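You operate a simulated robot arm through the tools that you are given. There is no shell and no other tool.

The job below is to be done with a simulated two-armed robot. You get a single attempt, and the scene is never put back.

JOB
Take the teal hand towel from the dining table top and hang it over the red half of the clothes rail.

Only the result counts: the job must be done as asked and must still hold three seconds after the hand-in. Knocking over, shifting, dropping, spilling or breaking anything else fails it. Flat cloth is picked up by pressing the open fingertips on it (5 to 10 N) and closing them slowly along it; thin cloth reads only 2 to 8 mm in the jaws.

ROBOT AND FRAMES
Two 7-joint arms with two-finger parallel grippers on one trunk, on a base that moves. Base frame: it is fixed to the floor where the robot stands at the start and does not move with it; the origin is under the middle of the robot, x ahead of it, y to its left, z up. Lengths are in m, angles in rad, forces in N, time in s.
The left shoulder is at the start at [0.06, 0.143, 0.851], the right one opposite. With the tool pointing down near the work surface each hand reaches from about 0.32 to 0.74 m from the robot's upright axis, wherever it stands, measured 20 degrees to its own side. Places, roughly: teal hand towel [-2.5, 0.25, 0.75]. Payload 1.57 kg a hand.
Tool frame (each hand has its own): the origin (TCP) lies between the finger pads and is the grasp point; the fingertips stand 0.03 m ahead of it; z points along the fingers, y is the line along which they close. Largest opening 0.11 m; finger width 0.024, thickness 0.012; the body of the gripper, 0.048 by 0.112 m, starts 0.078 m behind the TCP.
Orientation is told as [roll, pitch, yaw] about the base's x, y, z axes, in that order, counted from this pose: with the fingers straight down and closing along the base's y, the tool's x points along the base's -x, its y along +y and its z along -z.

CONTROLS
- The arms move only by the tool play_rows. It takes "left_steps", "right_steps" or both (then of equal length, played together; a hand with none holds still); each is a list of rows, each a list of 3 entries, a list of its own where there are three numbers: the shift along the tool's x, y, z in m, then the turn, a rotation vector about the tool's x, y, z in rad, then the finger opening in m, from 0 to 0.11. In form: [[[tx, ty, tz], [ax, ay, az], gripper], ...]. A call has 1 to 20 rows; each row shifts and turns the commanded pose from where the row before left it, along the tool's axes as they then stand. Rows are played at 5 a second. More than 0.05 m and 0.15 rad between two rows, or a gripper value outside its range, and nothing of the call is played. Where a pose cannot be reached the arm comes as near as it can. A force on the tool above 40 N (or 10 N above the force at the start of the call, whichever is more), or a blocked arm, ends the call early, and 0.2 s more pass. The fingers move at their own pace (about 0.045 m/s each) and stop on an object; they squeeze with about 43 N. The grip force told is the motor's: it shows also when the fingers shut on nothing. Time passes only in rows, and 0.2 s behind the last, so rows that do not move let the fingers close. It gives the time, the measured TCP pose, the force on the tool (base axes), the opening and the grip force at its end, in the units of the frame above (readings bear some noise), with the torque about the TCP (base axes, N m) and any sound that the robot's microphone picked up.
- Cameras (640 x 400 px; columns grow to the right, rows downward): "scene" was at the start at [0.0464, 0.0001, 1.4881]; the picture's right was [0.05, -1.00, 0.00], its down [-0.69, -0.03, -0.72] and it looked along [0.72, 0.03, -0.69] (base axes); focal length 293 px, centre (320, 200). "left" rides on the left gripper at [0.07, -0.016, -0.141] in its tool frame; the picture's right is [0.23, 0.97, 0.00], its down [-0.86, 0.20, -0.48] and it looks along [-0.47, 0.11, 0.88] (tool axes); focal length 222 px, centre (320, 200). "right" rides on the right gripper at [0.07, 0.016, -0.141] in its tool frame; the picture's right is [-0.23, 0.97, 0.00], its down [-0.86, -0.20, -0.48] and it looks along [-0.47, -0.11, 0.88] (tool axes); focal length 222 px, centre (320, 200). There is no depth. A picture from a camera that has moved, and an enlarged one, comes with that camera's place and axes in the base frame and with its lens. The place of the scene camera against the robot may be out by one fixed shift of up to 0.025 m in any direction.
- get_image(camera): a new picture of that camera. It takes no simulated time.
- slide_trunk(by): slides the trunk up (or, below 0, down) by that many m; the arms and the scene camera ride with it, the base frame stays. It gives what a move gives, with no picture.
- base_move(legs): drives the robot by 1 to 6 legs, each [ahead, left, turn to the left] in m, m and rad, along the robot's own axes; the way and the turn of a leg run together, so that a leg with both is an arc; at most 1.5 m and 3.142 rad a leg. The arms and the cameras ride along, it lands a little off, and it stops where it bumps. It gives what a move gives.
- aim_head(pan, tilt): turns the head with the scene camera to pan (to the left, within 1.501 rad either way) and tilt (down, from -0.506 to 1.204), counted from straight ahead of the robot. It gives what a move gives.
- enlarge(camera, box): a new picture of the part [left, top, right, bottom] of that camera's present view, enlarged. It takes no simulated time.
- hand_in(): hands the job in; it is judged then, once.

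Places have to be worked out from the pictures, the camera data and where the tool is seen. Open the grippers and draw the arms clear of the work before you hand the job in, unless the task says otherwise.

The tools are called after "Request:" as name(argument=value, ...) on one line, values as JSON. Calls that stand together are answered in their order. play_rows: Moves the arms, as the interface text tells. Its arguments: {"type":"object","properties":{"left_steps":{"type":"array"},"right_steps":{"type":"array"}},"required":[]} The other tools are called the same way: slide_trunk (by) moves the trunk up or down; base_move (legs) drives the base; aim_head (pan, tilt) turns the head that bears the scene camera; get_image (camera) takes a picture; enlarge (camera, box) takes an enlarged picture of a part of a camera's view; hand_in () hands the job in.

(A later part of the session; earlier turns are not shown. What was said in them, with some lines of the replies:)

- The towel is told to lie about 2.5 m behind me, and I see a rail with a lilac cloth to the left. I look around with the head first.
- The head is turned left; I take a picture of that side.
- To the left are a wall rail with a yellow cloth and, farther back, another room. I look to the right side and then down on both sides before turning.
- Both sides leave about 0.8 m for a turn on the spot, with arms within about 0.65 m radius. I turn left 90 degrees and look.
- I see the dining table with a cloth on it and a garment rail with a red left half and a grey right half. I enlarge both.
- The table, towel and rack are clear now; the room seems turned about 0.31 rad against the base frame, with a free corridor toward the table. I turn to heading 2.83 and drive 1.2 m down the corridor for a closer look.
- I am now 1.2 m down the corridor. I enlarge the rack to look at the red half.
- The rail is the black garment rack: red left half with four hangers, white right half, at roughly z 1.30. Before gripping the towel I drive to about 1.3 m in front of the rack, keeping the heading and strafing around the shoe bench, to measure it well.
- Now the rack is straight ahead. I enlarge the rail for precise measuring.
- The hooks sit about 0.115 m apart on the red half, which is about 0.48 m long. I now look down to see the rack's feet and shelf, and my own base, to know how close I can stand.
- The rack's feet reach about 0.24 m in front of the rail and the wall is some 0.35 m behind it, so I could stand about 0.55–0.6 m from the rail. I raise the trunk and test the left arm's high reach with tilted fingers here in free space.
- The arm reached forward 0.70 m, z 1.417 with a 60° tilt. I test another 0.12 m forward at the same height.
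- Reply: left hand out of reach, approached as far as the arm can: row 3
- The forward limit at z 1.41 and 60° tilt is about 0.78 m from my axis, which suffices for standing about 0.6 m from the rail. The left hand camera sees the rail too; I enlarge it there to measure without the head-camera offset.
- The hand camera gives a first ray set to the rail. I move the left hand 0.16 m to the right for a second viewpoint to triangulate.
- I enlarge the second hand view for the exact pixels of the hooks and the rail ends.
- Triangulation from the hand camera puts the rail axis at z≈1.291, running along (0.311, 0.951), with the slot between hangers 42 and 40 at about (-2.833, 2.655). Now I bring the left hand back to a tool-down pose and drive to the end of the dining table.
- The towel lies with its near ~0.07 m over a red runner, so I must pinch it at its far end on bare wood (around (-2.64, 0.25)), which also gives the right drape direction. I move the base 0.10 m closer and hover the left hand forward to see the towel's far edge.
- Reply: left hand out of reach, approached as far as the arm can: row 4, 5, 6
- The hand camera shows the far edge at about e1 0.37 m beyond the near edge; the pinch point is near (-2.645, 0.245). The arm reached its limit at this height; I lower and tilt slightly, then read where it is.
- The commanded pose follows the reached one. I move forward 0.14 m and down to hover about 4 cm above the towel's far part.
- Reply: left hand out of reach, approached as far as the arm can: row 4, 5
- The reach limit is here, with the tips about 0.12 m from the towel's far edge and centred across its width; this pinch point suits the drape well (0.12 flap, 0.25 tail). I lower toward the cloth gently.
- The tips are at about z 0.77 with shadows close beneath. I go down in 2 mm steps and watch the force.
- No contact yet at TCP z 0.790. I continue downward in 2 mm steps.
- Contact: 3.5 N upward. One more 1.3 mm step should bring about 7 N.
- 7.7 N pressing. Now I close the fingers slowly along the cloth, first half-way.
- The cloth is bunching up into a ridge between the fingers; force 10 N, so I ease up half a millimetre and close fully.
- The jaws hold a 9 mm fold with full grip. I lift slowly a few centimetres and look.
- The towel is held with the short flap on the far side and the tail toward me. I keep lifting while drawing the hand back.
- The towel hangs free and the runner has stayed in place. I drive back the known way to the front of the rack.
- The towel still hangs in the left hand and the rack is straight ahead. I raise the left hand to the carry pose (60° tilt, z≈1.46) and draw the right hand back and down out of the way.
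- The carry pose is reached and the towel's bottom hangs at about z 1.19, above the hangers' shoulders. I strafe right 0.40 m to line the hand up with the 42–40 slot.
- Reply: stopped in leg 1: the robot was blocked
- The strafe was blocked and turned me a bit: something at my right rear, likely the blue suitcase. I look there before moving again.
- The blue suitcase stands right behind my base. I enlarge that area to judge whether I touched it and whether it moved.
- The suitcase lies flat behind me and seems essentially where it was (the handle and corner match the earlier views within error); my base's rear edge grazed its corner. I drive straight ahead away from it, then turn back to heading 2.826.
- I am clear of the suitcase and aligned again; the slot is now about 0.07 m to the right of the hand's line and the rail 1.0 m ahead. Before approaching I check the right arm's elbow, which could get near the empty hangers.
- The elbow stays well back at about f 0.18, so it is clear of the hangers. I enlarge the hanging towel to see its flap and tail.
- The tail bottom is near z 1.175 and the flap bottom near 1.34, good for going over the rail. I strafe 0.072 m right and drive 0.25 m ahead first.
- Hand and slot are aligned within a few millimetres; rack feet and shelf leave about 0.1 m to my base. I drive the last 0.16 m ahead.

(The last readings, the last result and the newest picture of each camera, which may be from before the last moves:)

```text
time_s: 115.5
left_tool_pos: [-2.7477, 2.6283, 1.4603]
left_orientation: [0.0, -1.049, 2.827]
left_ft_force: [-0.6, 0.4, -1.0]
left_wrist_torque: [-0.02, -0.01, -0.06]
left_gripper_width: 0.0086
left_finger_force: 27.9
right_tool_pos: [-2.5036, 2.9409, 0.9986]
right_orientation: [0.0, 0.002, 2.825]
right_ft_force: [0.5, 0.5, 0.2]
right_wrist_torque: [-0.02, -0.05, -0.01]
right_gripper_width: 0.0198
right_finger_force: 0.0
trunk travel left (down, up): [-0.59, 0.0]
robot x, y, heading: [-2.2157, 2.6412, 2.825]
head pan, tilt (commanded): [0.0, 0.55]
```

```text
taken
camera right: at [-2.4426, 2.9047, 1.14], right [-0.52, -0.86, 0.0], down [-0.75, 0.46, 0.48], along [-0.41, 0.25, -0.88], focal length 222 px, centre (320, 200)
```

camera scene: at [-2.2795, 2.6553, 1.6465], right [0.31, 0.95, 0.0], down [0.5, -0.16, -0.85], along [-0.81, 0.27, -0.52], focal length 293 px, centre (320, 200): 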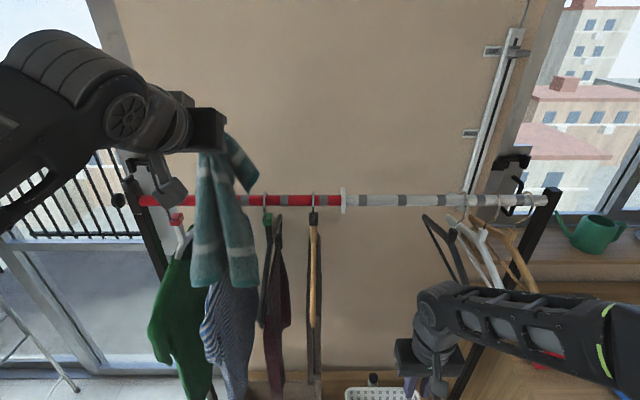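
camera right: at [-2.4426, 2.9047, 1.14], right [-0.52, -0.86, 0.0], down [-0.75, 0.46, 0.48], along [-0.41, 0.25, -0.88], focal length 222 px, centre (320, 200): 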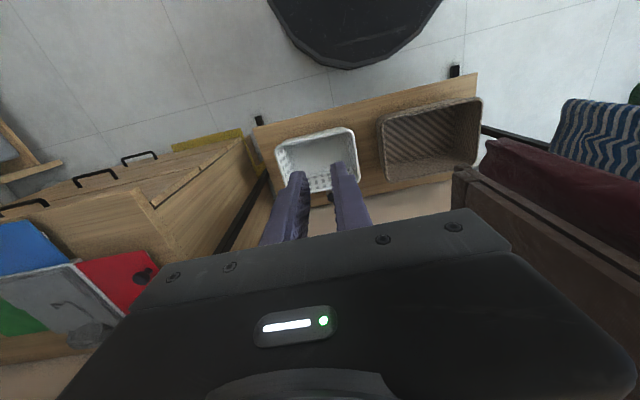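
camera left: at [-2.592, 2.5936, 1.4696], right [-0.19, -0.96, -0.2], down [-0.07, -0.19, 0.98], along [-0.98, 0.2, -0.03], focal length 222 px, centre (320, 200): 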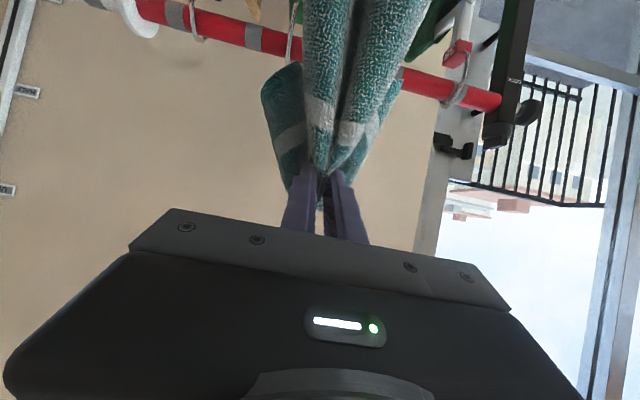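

The hand is centred on the slot, 0.09 m in front of the rail and 0.17 m above it. I raise a touch and move forward slowly until the hand is above the rail.

Request:
play_rows(left_steps=[[[-0.013, 0, -0.0075], [0, 0, 0], 0.0], [[-0.00995, 0, 0.01735], [0, 0, 0], 0.0], [[-0.00995, 0, 0.01735], [0, 0, 0], 0.0], [[-0.00995, 0, 0.01735], [0, 0, 0], 0.0], [[-0.00995, 0, 0.01735], [0, 0, 0], 0.0], [[-0.00995, 0, 0.01735], [0, 0, 0], 0.0], [[0, 0, 0], [0, 0, 0], 0.0]])

Request:
get_image(camera="scene")

Request:
get_image(camera="left")

```text
time_s: 117.1
left_tool_pos: [-2.8407, 2.659, 1.4749]
left_orientation: [0.002, -1.051, 2.825]
left_ft_force: [0.6, -0.5, -0.6]
left_wrist_torque: [0.0, 0.01, -0.08]
left_gripper_width: 0.0088
left_finger_force: 27.6
right_tool_pos: [-2.5009, 2.9406, 0.9989]
right_orientation: [0.0, 0.0, 2.827]
right_ft_force: [0.6, -0.1, -1.1]
right_wrist_torque: [0.0, 0.02, 0.02]
right_gripper_width: 0.0199
right_finger_force: 0.0
trunk travel left (down, up): [-0.59, 0.0]
robot x, y, heading: [-2.2169, 2.6404, 2.827]
head pan, tilt (commanded): [0.0, 0.55]
```

```text
taken
camera scene: at [-2.2772, 2.6545, 1.6466], right [0.31, 0.95, 0.0], down [0.5, -0.16, -0.85], along [-0.81, 0.27, -0.52], focal length 293 px, centre (320, 200)
```

scene: 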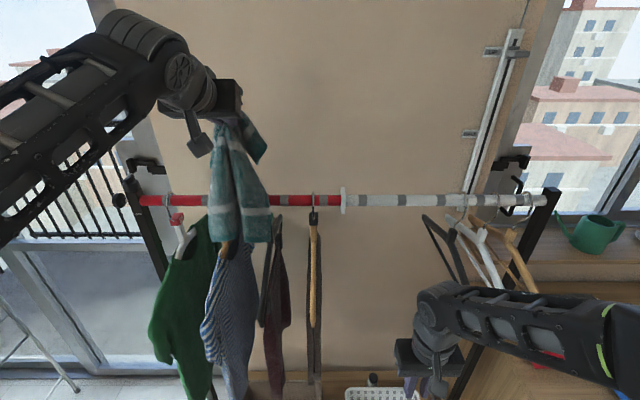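

```text
taken
camera left: at [-2.6855, 2.6243, 1.4855], right [-0.19, -0.96, -0.2], down [-0.07, -0.19, 0.98], along [-0.98, 0.2, -0.03], focal length 222 px, centre (320, 200)
```

left: 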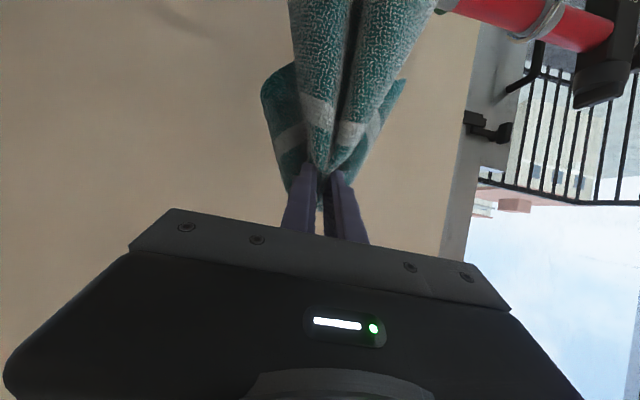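

The hand is right above the rail with the tail in front of it and the flap beyond. I go 0.04 m further and lower half-way.

Request:
play_rows(left_steps=[[[-0.00995, 0, 0.01735], [0, 0, 0], 0.0], [[-0.00995, 0, 0.01735], [0, 0, 0], 0.0], [[0.015, 0, 0.0109], [0, 0, 0], 0.0], [[0.015, 0, 0.0109], [0, 0, 0], 0.0], [[0.015, 0, 0.0109], [0, 0, 0], 0.0], [[0, 0, 0], [0, 0, 0], 0.0], [[0, 0, 0], [0, 0, 0], 0.0]])

Request:
get_image(camera="scene")

Request:
get_image(camera="left")

```text
time_s: 118.7
left_tool_pos: [-2.885, 2.6717, 1.4192]
left_orientation: [0.002, -1.052, 2.826]
left_ft_force: [-0.3, 0.3, 0.1]
left_wrist_torque: [0.0, -0.02, -0.07]
left_gripper_width: 0.0087
left_finger_force: 27.6
right_tool_pos: [-2.5016, 2.9397, 0.9999]
right_orientation: [-0.001, 0.0, 2.825]
right_ft_force: [0.0, 0.3, -0.4]
right_wrist_torque: [0.02, -0.02, 0.0]
right_gripper_width: 0.0198
right_finger_force: 0.0
trunk travel left (down, up): [-0.59, 0.0]
robot x, y, heading: [-2.2156, 2.6395, 2.828]
head pan, tilt (commanded): [0.0, 0.55]
```

```text
taken
camera scene: at [-2.2778, 2.6547, 1.6466], right [0.31, 0.95, 0.0], down [0.5, -0.16, -0.85], along [-0.81, 0.27, -0.52], focal length 293 px, centre (320, 200)
```

scene: 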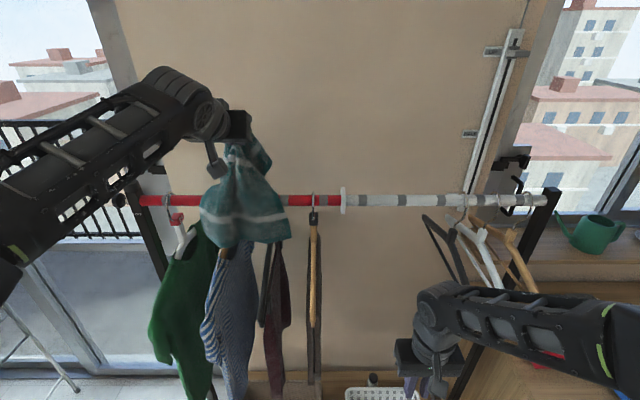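

```text
taken
camera left: at [-2.7295, 2.6375, 1.4296], right [-0.19, -0.96, -0.2], down [-0.07, -0.19, 0.98], along [-0.98, 0.2, -0.03], focal length 222 px, centre (320, 200)
```

left: 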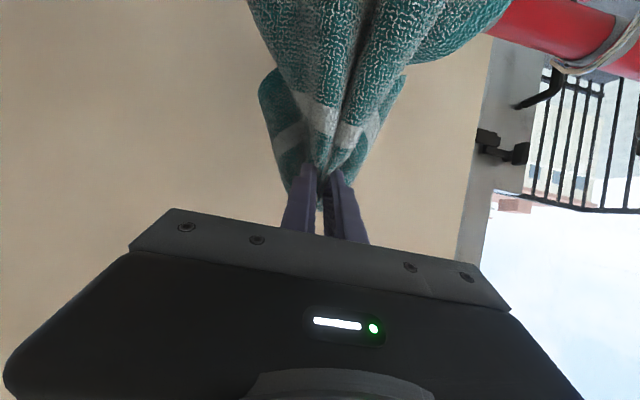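

The tail now lies over the rail, but about 0.25 m would end up behind and only 0.12 m in front. I draw the hand back and down to right above the rail so the tail slides to the front and balances.

Request:
play_rows(left_steps=[[[0.0166, 0, -0.0063], [0, 0, 0], 0.0], [[0.0166, 0, -0.0063], [0, 0, 0], 0.0], [[0.0166, 0, -0.0063], [0, 0, 0], 0.0], [[0.0166, 0, -0.0063], [0, 0, 0], 0.0], [[0, 0, 0], [0, 0, 0], 0.0], [[0, 0, 0], [0, 0, 0], 0.0]])

Request:
get_image(camera="scene")

Request:
get_image(camera="left")

```text
time_s: 120.1
left_tool_pos: [-2.8328, 2.6558, 1.3741]
left_orientation: [0.002, -1.049, 2.827]
left_ft_force: [-0.5, 0.1, -0.2]
left_wrist_torque: [-0.03, 0.03, -0.13]
left_gripper_width: 0.0088
left_finger_force: 27.6
right_tool_pos: [-2.5016, 2.9394, 0.9998]
right_orientation: [-0.001, -0.001, 2.825]
right_ft_force: [-0.4, -0.1, 0.8]
right_wrist_torque: [0.01, 0.0, -0.01]
right_gripper_width: 0.0199
right_finger_force: 0.0
trunk travel left (down, up): [-0.59, 0.0]
robot x, y, heading: [-2.2193, 2.6434, 2.83]
head pan, tilt (commanded): [0.0, 0.55]
```

```text
taken
camera scene: at [-2.2776, 2.6547, 1.6466], right [0.31, 0.95, 0.0], down [0.5, -0.16, -0.85], along [-0.81, 0.27, -0.52], focal length 293 px, centre (320, 200)
```

scene: 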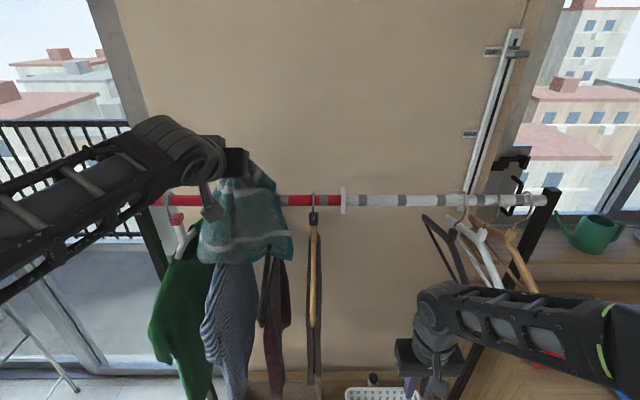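

```text
taken
camera left: at [-2.6773, 2.6215, 1.385], right [-0.19, -0.96, -0.2], down [-0.07, -0.19, 0.98], along [-0.98, 0.2, -0.03], focal length 222 px, centre (320, 200)
```

left: 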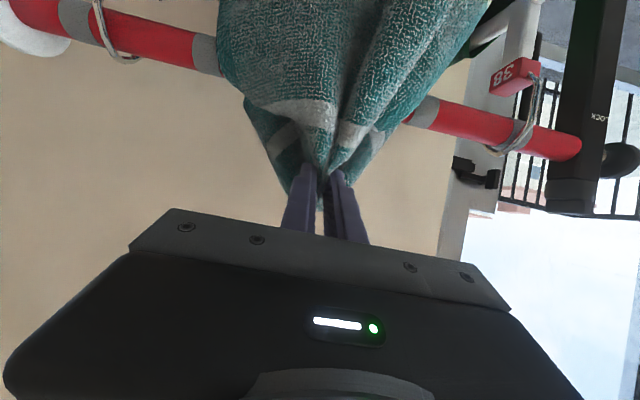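

The tail now hangs about 0.16 m in front. I enlarge to check it before moving the pinch down behind the rail.

Request:
enlarge(camera="scene", box=[130, 120, 350, 300])

```text
2.22 times, centred on (240, 210) of scene
camera zoom: at [-2.2776, 2.6547, 1.6466], right [0.31, 0.95, 0.0], down [0.5, -0.16, -0.85], along [-0.81, 0.27, -0.52], focal length 651 px, centre (498, 178)
```

zoom: 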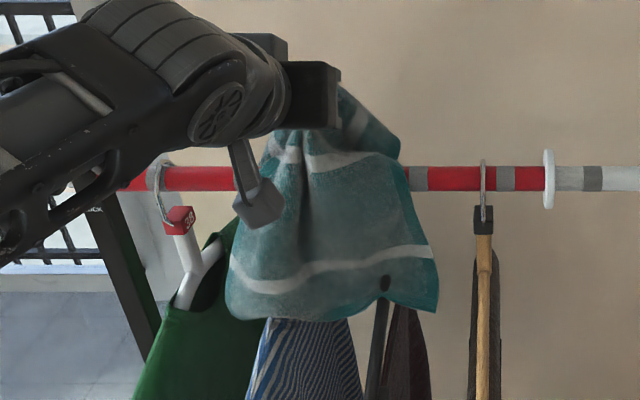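

The tail lies in front over the rail, spanning about 0.145 m of the red half. I now move the pinch forward and down behind the rail along an arc.

Request:
play_rows(left_steps=[[[-0.0011, 0, 0.0186], [0, 0, 0], 0.0], [[-0.0011, 0, 0.0186], [0, 0, 0], 0.0], [[-0.0011, 0, 0.0186], [0, 0, 0], 0.0], [[0, 0, 0], [0, 0, 0], 0.0], [[0, 0, 0], [0, 0, 0], 0.0]])

Request:
enlarge(camera="scene", box=[130, 120, 350, 300])

Request:
get_image(camera="left")

```text
time_s: 121.3
left_tool_pos: [-2.881, 2.6702, 1.3481]
left_orientation: [0.001, -1.049, 2.826]
left_ft_force: [1.1, -0.1, 0.7]
left_wrist_torque: [0.0, -0.01, -0.07]
left_gripper_width: 0.0085
left_finger_force: 27.5
right_tool_pos: [-2.5033, 2.9403, 0.9982]
right_orientation: [0.002, -0.001, 2.824]
right_ft_force: [0.5, 0.4, -0.6]
right_wrist_torque: [0.02, -0.01, 0.0]
right_gripper_width: 0.02
right_finger_force: 0.1
trunk travel left (down, up): [-0.59, 0.0]
robot x, y, heading: [-2.2169, 2.6399, 2.823]
head pan, tilt (commanded): [0.0, 0.55]
```

```text
2.22 times, centred on (240, 210) of scene
camera zoom: at [-2.2781, 2.6549, 1.6466], right [0.31, 0.95, 0.0], down [0.5, -0.16, -0.85], along [-0.81, 0.27, -0.52], focal length 651 px, centre (498, 178)
```

zoom: 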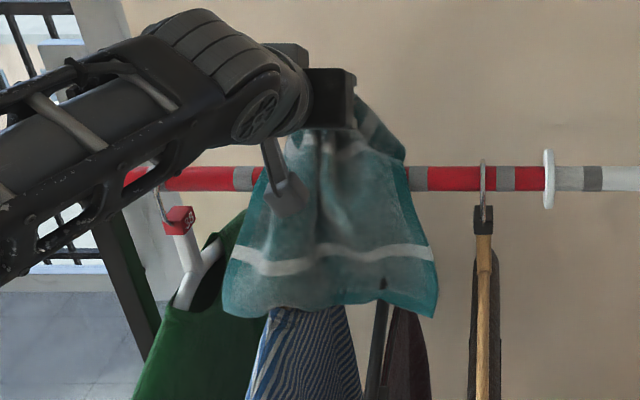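

```text
taken
camera left: at [-2.7255, 2.6371, 1.3592], right [-0.19, -0.96, -0.2], down [-0.07, -0.19, 0.98], along [-0.98, 0.2, -0.03], focal length 222 px, centre (320, 200)
```

left: 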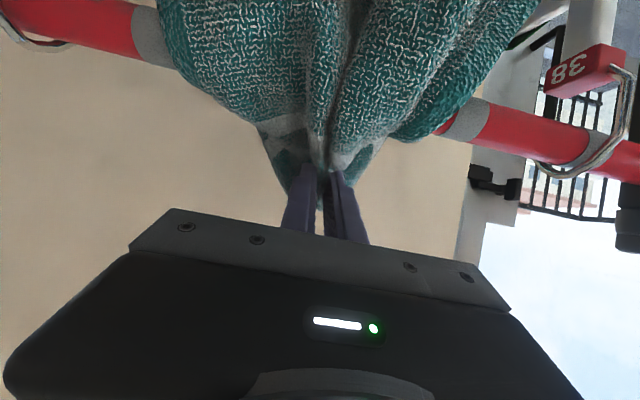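

The pinch sits 0.05 m behind and just above the rail, with roughly 0.15–0.19 m of towel on each side. I open the fingers gradually to release.

Request:
play_rows(left_steps=[[[0, 0, 0], [0, 0, 0], 0.015], [[0, 0, 0], [0, 0, 0], 0.025], [[0, 0, 0], [0, 0, 0], 0.035], [[0, 0, 0], [0, 0, 0], 0.045], [[0, 0, 0], [0, 0, 0], 0.045], [[0, 0, 0], [0, 0, 0], 0.045], [[0, 0, 0], [0, 0, 0], 0.045]])

Request:
enlarge(camera="scene", box=[130, 120, 350, 300])

Request:
get_image(camera="left")

```text
time_s: 122.9
left_tool_pos: [-2.8807, 2.6705, 1.3494]
left_orientation: [0.004, -1.05, 2.826]
left_ft_force: [0.6, -0.2, -0.5]
left_wrist_torque: [-0.01, -0.01, -0.01]
left_gripper_width: 0.0449
left_finger_force: 0.1
right_tool_pos: [-2.5011, 2.9397, 0.9985]
right_orientation: [0.0, 0.0, 2.826]
right_ft_force: [0.4, -0.4, -0.8]
right_wrist_torque: [-0.01, 0.03, 0.03]
right_gripper_width: 0.0201
right_finger_force: 0.1
trunk travel left (down, up): [-0.59, 0.0]
robot x, y, heading: [-2.2152, 2.6409, 2.824]
head pan, tilt (commanded): [0.0, 0.55]
```

```text
2.22 times, centred on (240, 210) of scene
camera zoom: at [-2.2778, 2.6548, 1.6466], right [0.31, 0.95, 0.0], down [0.5, -0.16, -0.85], along [-0.81, 0.27, -0.52], focal length 651 px, centre (498, 178)
```

zoom: 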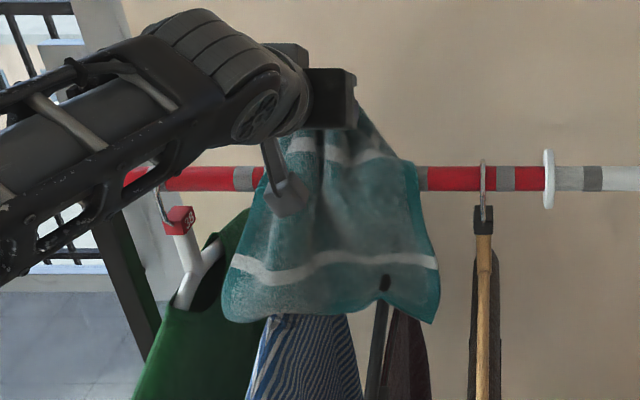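

```text
taken
camera left: at [-2.7251, 2.637, 1.3594], right [-0.19, -0.96, -0.2], down [-0.07, -0.19, 0.98], along [-0.98, 0.2, -0.03], focal length 222 px, centre (320, 200)
```

left: 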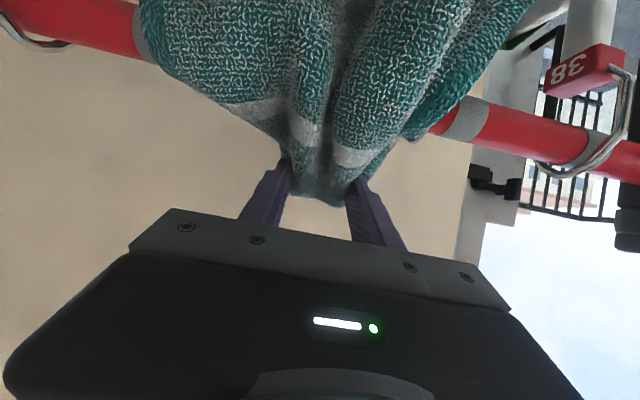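

The fingers are open to 45 mm and the cloth loosened. I open wider and let it settle.

Request:
play_rows(left_steps=[[[0, 0, 0], [0, 0, 0], 0.06], [[0, 0, 0], [0, 0, 0], 0.075], [[0, 0, 0], [0, 0, 0], 0.085], [[0, 0, 0], [0, 0, 0], 0.085], [[0, 0, 0], [0, 0, 0], 0.085]])

Request:
get_image(camera="left")

Request:
enlarge(camera="scene", box=[130, 120, 350, 300])

```text
time_s: 124.1
left_tool_pos: [-2.8804, 2.6717, 1.348]
left_orientation: [0.002, -1.052, 2.825]
left_ft_force: [-0.6, -0.8, 0.1]
left_wrist_torque: [0.02, -0.02, 0.02]
left_gripper_width: 0.0851
left_finger_force: 0.1
right_tool_pos: [-2.5025, 2.9394, 0.9999]
right_orientation: [0.0, 0.001, 2.826]
right_ft_force: [-0.4, 0.0, 0.4]
right_wrist_torque: [0.02, 0.0, -0.05]
right_gripper_width: 0.0201
right_finger_force: 0.0
trunk travel left (down, up): [-0.59, 0.0]
robot x, y, heading: [-2.2135, 2.6407, 2.826]
head pan, tilt (commanded): [0.0, 0.55]
```

```text
taken
camera left: at [-2.7251, 2.637, 1.3594], right [-0.19, -0.96, -0.2], down [-0.07, -0.19, 0.98], along [-0.98, 0.2, -0.03], focal length 222 px, centre (320, 200)
```

left: 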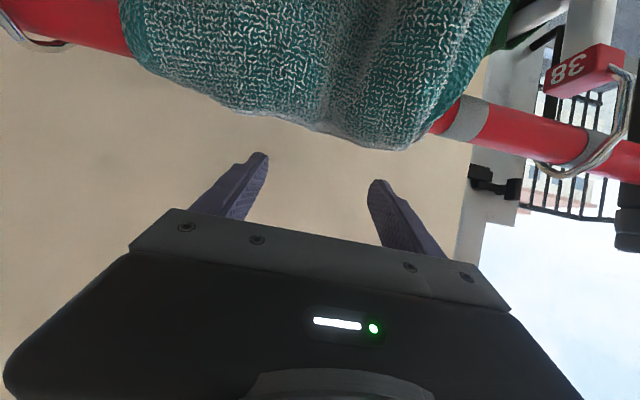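

```text
2.22 times, centred on (240, 210) of scene
camera zoom: at [-2.2778, 2.6548, 1.6466], right [0.31, 0.95, 0.0], down [0.5, -0.16, -0.85], along [-0.81, 0.27, -0.52], focal length 651 px, centre (498, 178)
```

zoom: 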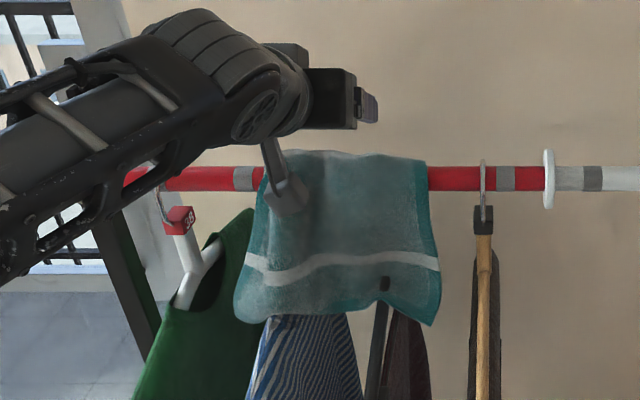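

The towel has fallen over the rail on both sides and rests on the red half. I raise the hand a little and withdraw it back and up, clear of the cloth.

Request:
play_rows(left_steps=[[[-0.0174, 0, -0.01], [0, 0, 0], 0.085], [[-0.0174, 0, -0.01], [0, 0, 0], 0.085], [[-0.0174, 0, -0.01], [0, 0, 0], 0.085], [[0, 0, -0.03], [0, 0, 0], 0.085], [[0, 0, -0.03], [0, 0, 0], 0.085], [[0, 0, -0.03], [0, 0, 0], 0.085], [[0.0124, 0, -0.0217], [0, 0, 0], 0.085], [[0.0149, 0, -0.026], [0, 0, 0], 0.085], [[0.0149, 0, -0.026], [0, 0, 0], 0.085], [[0.0149, 0, -0.026], [0, 0, 0], 0.085], [[0, 0, 0], [0, 0, 0], 0.085]])

Request:
get_image(camera="scene")

Request:
get_image(camera="left")

```text
time_s: 126.5
left_tool_pos: [-2.6969, 2.6112, 1.455]
left_orientation: [0.002, -1.048, 2.825]
left_ft_force: [-0.3, -0.2, -0.8]
left_wrist_torque: [0.01, 0.01, -0.02]
left_gripper_width: 0.085
left_finger_force: 0.1
right_tool_pos: [-2.5026, 2.9402, 0.9985]
right_orientation: [-0.001, 0.0, 2.825]
right_ft_force: [-0.5, -0.7, -0.1]
right_wrist_torque: [0.01, -0.06, 0.0]
right_gripper_width: 0.0199
right_finger_force: 0.1
trunk travel left (down, up): [-0.59, 0.0]
robot x, y, heading: [-2.2162, 2.6384, 2.829]
head pan, tilt (commanded): [0.0, 0.55]
```

```text
taken
camera scene: at [-2.2785, 2.6551, 1.6466], right [0.31, 0.95, 0.0], down [0.5, -0.16, -0.85], along [-0.81, 0.27, -0.52], focal length 293 px, centre (320, 200)
```

scene: 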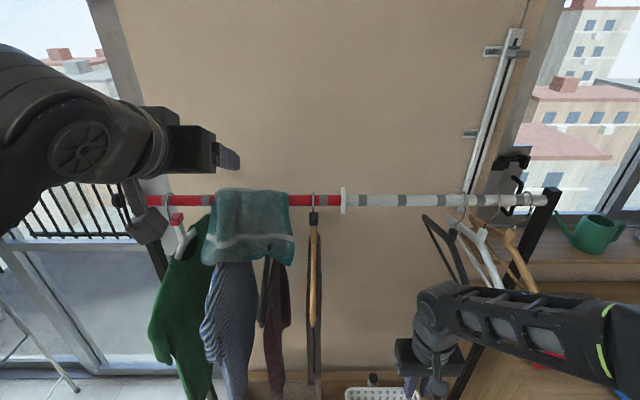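

```text
taken
camera left: at [-2.542, 2.5772, 1.465], right [-0.19, -0.96, -0.2], down [-0.07, -0.19, 0.98], along [-0.98, 0.2, -0.03], focal length 222 px, centre (320, 200)
```

left: 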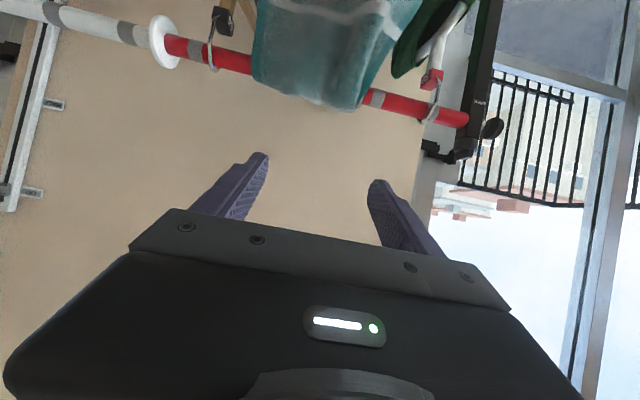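

The towel hangs over the red half and stays there. I back the base away 0.25 m so both hands are clear, then inspect.

Request:
base_move(legs=[[-0.25, 0, 0]])

Request:
get_image(camera="scene")

Request:
enlarge(camera="scene", box=[140, 120, 380, 340])

Request:
enlarge(camera="left", box=[150, 0, 470, 200])

```text
time_s: 128.3
left_tool_pos: [-2.4571, 2.5342, 1.4547]
left_orientation: [0.002, -1.05, 2.825]
left_ft_force: [0.4, -0.4, -0.4]
left_wrist_torque: [0.03, -0.02, 0.0]
left_gripper_width: 0.0851
left_finger_force: 0.1
right_tool_pos: [-2.263, 2.8632, 1.0005]
right_orientation: [0.0, 0.0, 2.829]
right_ft_force: [0.4, -0.2, 0.2]
right_wrist_torque: [0.0, 0.05, 0.02]
right_gripper_width: 0.0199
right_finger_force: 0.0
trunk travel left (down, up): [-0.59, 0.0]
robot x, y, heading: [-1.9763, 2.5593, 2.82]
head pan, tilt (commanded): [0.0, 0.55]
```

```text
taken
camera scene: at [-2.0383, 2.5764, 1.6467], right [0.31, 0.95, 0.0], down [0.5, -0.16, -0.85], along [-0.81, 0.27, -0.52], focal length 293 px, centre (320, 200)
```

scene: 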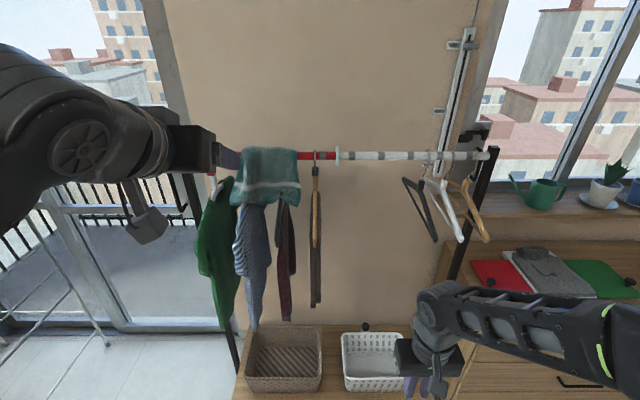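

```text
1.82 times, centred on (260, 230) of scene
camera zoom: at [-2.0383, 2.5764, 1.6467], right [0.31, 0.95, 0.0], down [0.5, -0.16, -0.85], along [-0.81, 0.27, -0.52], focal length 532 px, centre (429, 146)
```

zoom: 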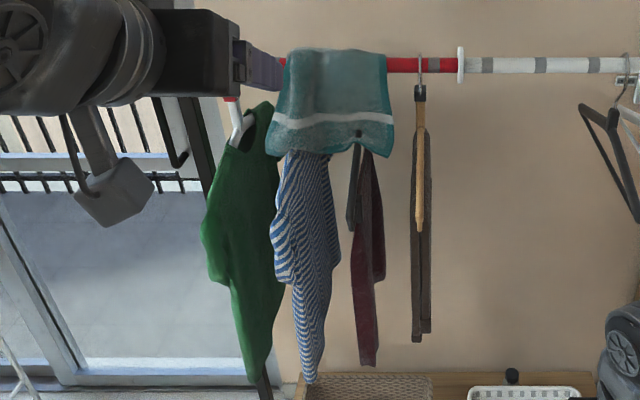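

```text
2.00 times, centred on (310, 100) of left
camera zoom: at [-2.3022, 2.4986, 1.4656], right [-0.19, -0.96, -0.2], down [-0.07, -0.19, 0.98], along [-0.98, 0.2, -0.03], focal length 444 px, centre (340, 400)
```

zoom: 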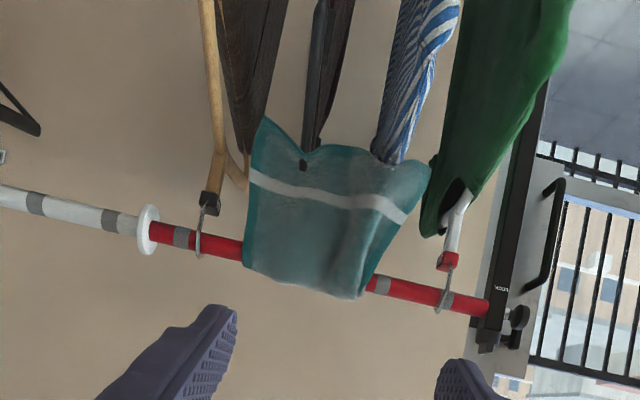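

The towel hangs with about 0.15 m in front and the rest behind, inside the red half, and the hangers look unchanged. I open both grippers fully, draw the left hand further back, and wait to check that it stays.

Request:
play_rows(left_steps=[[[0.0149, 0, -0.026], [0, 0, 0], 0.095], [[0.0149, 0, -0.026], [0, 0, 0], 0.11], [[0, 0, 0], [0, 0, 0], 0.11], [[0, 0, 0], [0, 0, 0], 0.11], [[0, 0, 0], [0, 0, 0], 0.11], [[0, 0, 0], [0, 0, 0], 0.11], [[0, 0, 0], [0, 0, 0], 0.11], [[0, 0, 0], [0, 0, 0], 0.11], [[0, 0, 0], [0, 0, 0], 0.11], [[0, 0, 0], [0, 0, 0], 0.11], [[0, 0, 0], [0, 0, 0], 0.11], [[0, 0, 0], [0, 0, 0], 0.11]], right_steps=[[[0, 0, 0], [0, 0, 0], 0.04], [[0, 0, 0], [0, 0, 0], 0.06], [[0, 0, 0], [0, 0, 0], 0.08], [[0, 0, 0], [0, 0, 0], 0.1], [[0, 0, 0], [0, 0, 0], 0.11], [[0, 0, 0], [0, 0, 0], 0.11], [[0, 0, 0], [0, 0, 0], 0.11], [[0, 0, 0], [0, 0, 0], 0.11], [[0, 0, 0], [0, 0, 0], 0.11], [[0, 0, 0], [0, 0, 0], 0.11], [[0, 0, 0], [0, 0, 0], 0.11], [[0, 0, 0], [0, 0, 0], 0.11]])

Request:
get_image(camera="scene")

Request:
enlarge(camera="left", box=[150, 0, 470, 200])

Request:
enlarge(camera="scene", box=[190, 120, 350, 220])

```text
time_s: 130.9
left_tool_pos: [-2.4022, 2.5155, 1.4554]
left_orientation: [0.001, -1.051, 2.826]
left_ft_force: [-0.4, -1.1, 0.0]
left_wrist_torque: [-0.02, 0.03, -0.03]
left_gripper_width: 0.1096
left_finger_force: 0.1
right_tool_pos: [-2.263, 2.8623, 0.9996]
right_orientation: [0.0, 0.001, 2.827]
right_ft_force: [-0.2, 0.1, 0.7]
right_wrist_torque: [-0.02, 0.02, 0.01]
right_gripper_width: 0.11
right_finger_force: 0.0
trunk travel left (down, up): [-0.59, 0.0]
robot x, y, heading: [-1.9782, 2.5646, 2.828]
head pan, tilt (commanded): [0.0, 0.55]
```

```text
taken
camera scene: at [-2.0396, 2.5768, 1.6466], right [0.31, 0.95, 0.0], down [0.5, -0.16, -0.85], along [-0.81, 0.27, -0.52], focal length 293 px, centre (320, 200)
```

scene: 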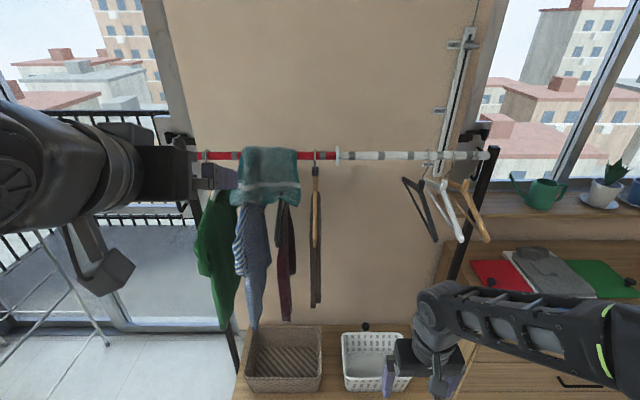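

```text
2.00 times, centred on (310, 100) of left
camera zoom: at [-2.2466, 2.4801, 1.466], right [-0.19, -0.96, -0.2], down [-0.07, -0.19, 0.98], along [-0.98, 0.2, -0.03], focal length 444 px, centre (340, 400)
```

zoom: 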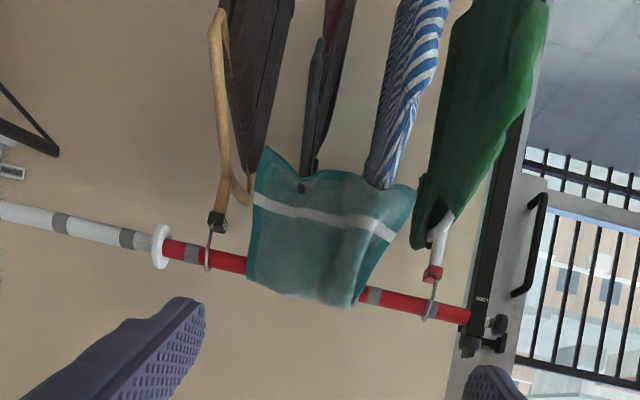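

```text
4.00 times, centred on (270, 170) of scene
camera zoom: at [-2.0396, 2.5768, 1.6466], right [0.31, 0.95, 0.0], down [0.5, -0.16, -0.85], along [-0.81, 0.27, -0.52], focal length 1171 px, centre (520, 320)
```

zoom: 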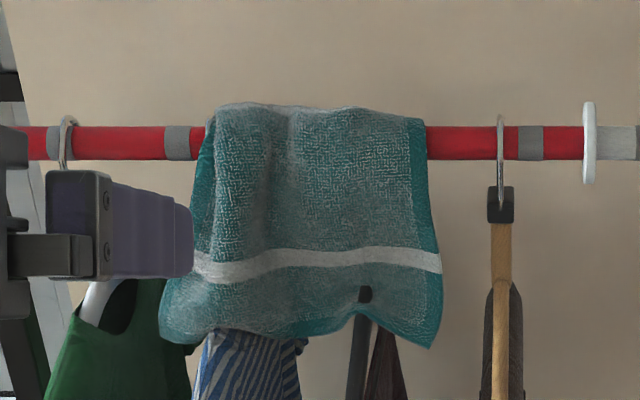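

The towel has stayed put for several seconds, draped over the red half on both sides. Hooks 38 and 44 are where they were, and both grippers are open and clear. I hand the job in.

Request:
hand_in()

```text
The job is handed in.
```

The teal hand towel is hanging over the red half of the clothes rail, between hangers 42 and 40. I estimate about 0.15 m hangs in front and the rest behind. I watched it for about seven seconds after letting go and it did not slip. Both grippers were open and clear when I handed the job in.

- **Suitcase bump:** while strafing in front of the rail, the rear of the base bumped the open blue suitcase on the floor and stopped. Its handle was within a few centimetres of where it was before. My estimates of one corner disagreed by up to about 0.1 m, so I can't rule out a small shift.
- **Towel on the hangers:** the towel spans about 0.17 m of the rail, so it lies over the hooks of hangers 42 and 40 and its front edge touches them. The hooks I could still see, 38 and 44, had not moved. I couldn't check 42 and 40 because the towel covers them.
- **Back of the towel:** I didn't see it directly after release. That it hangs there is inferred from the towel's length and from it staying put.
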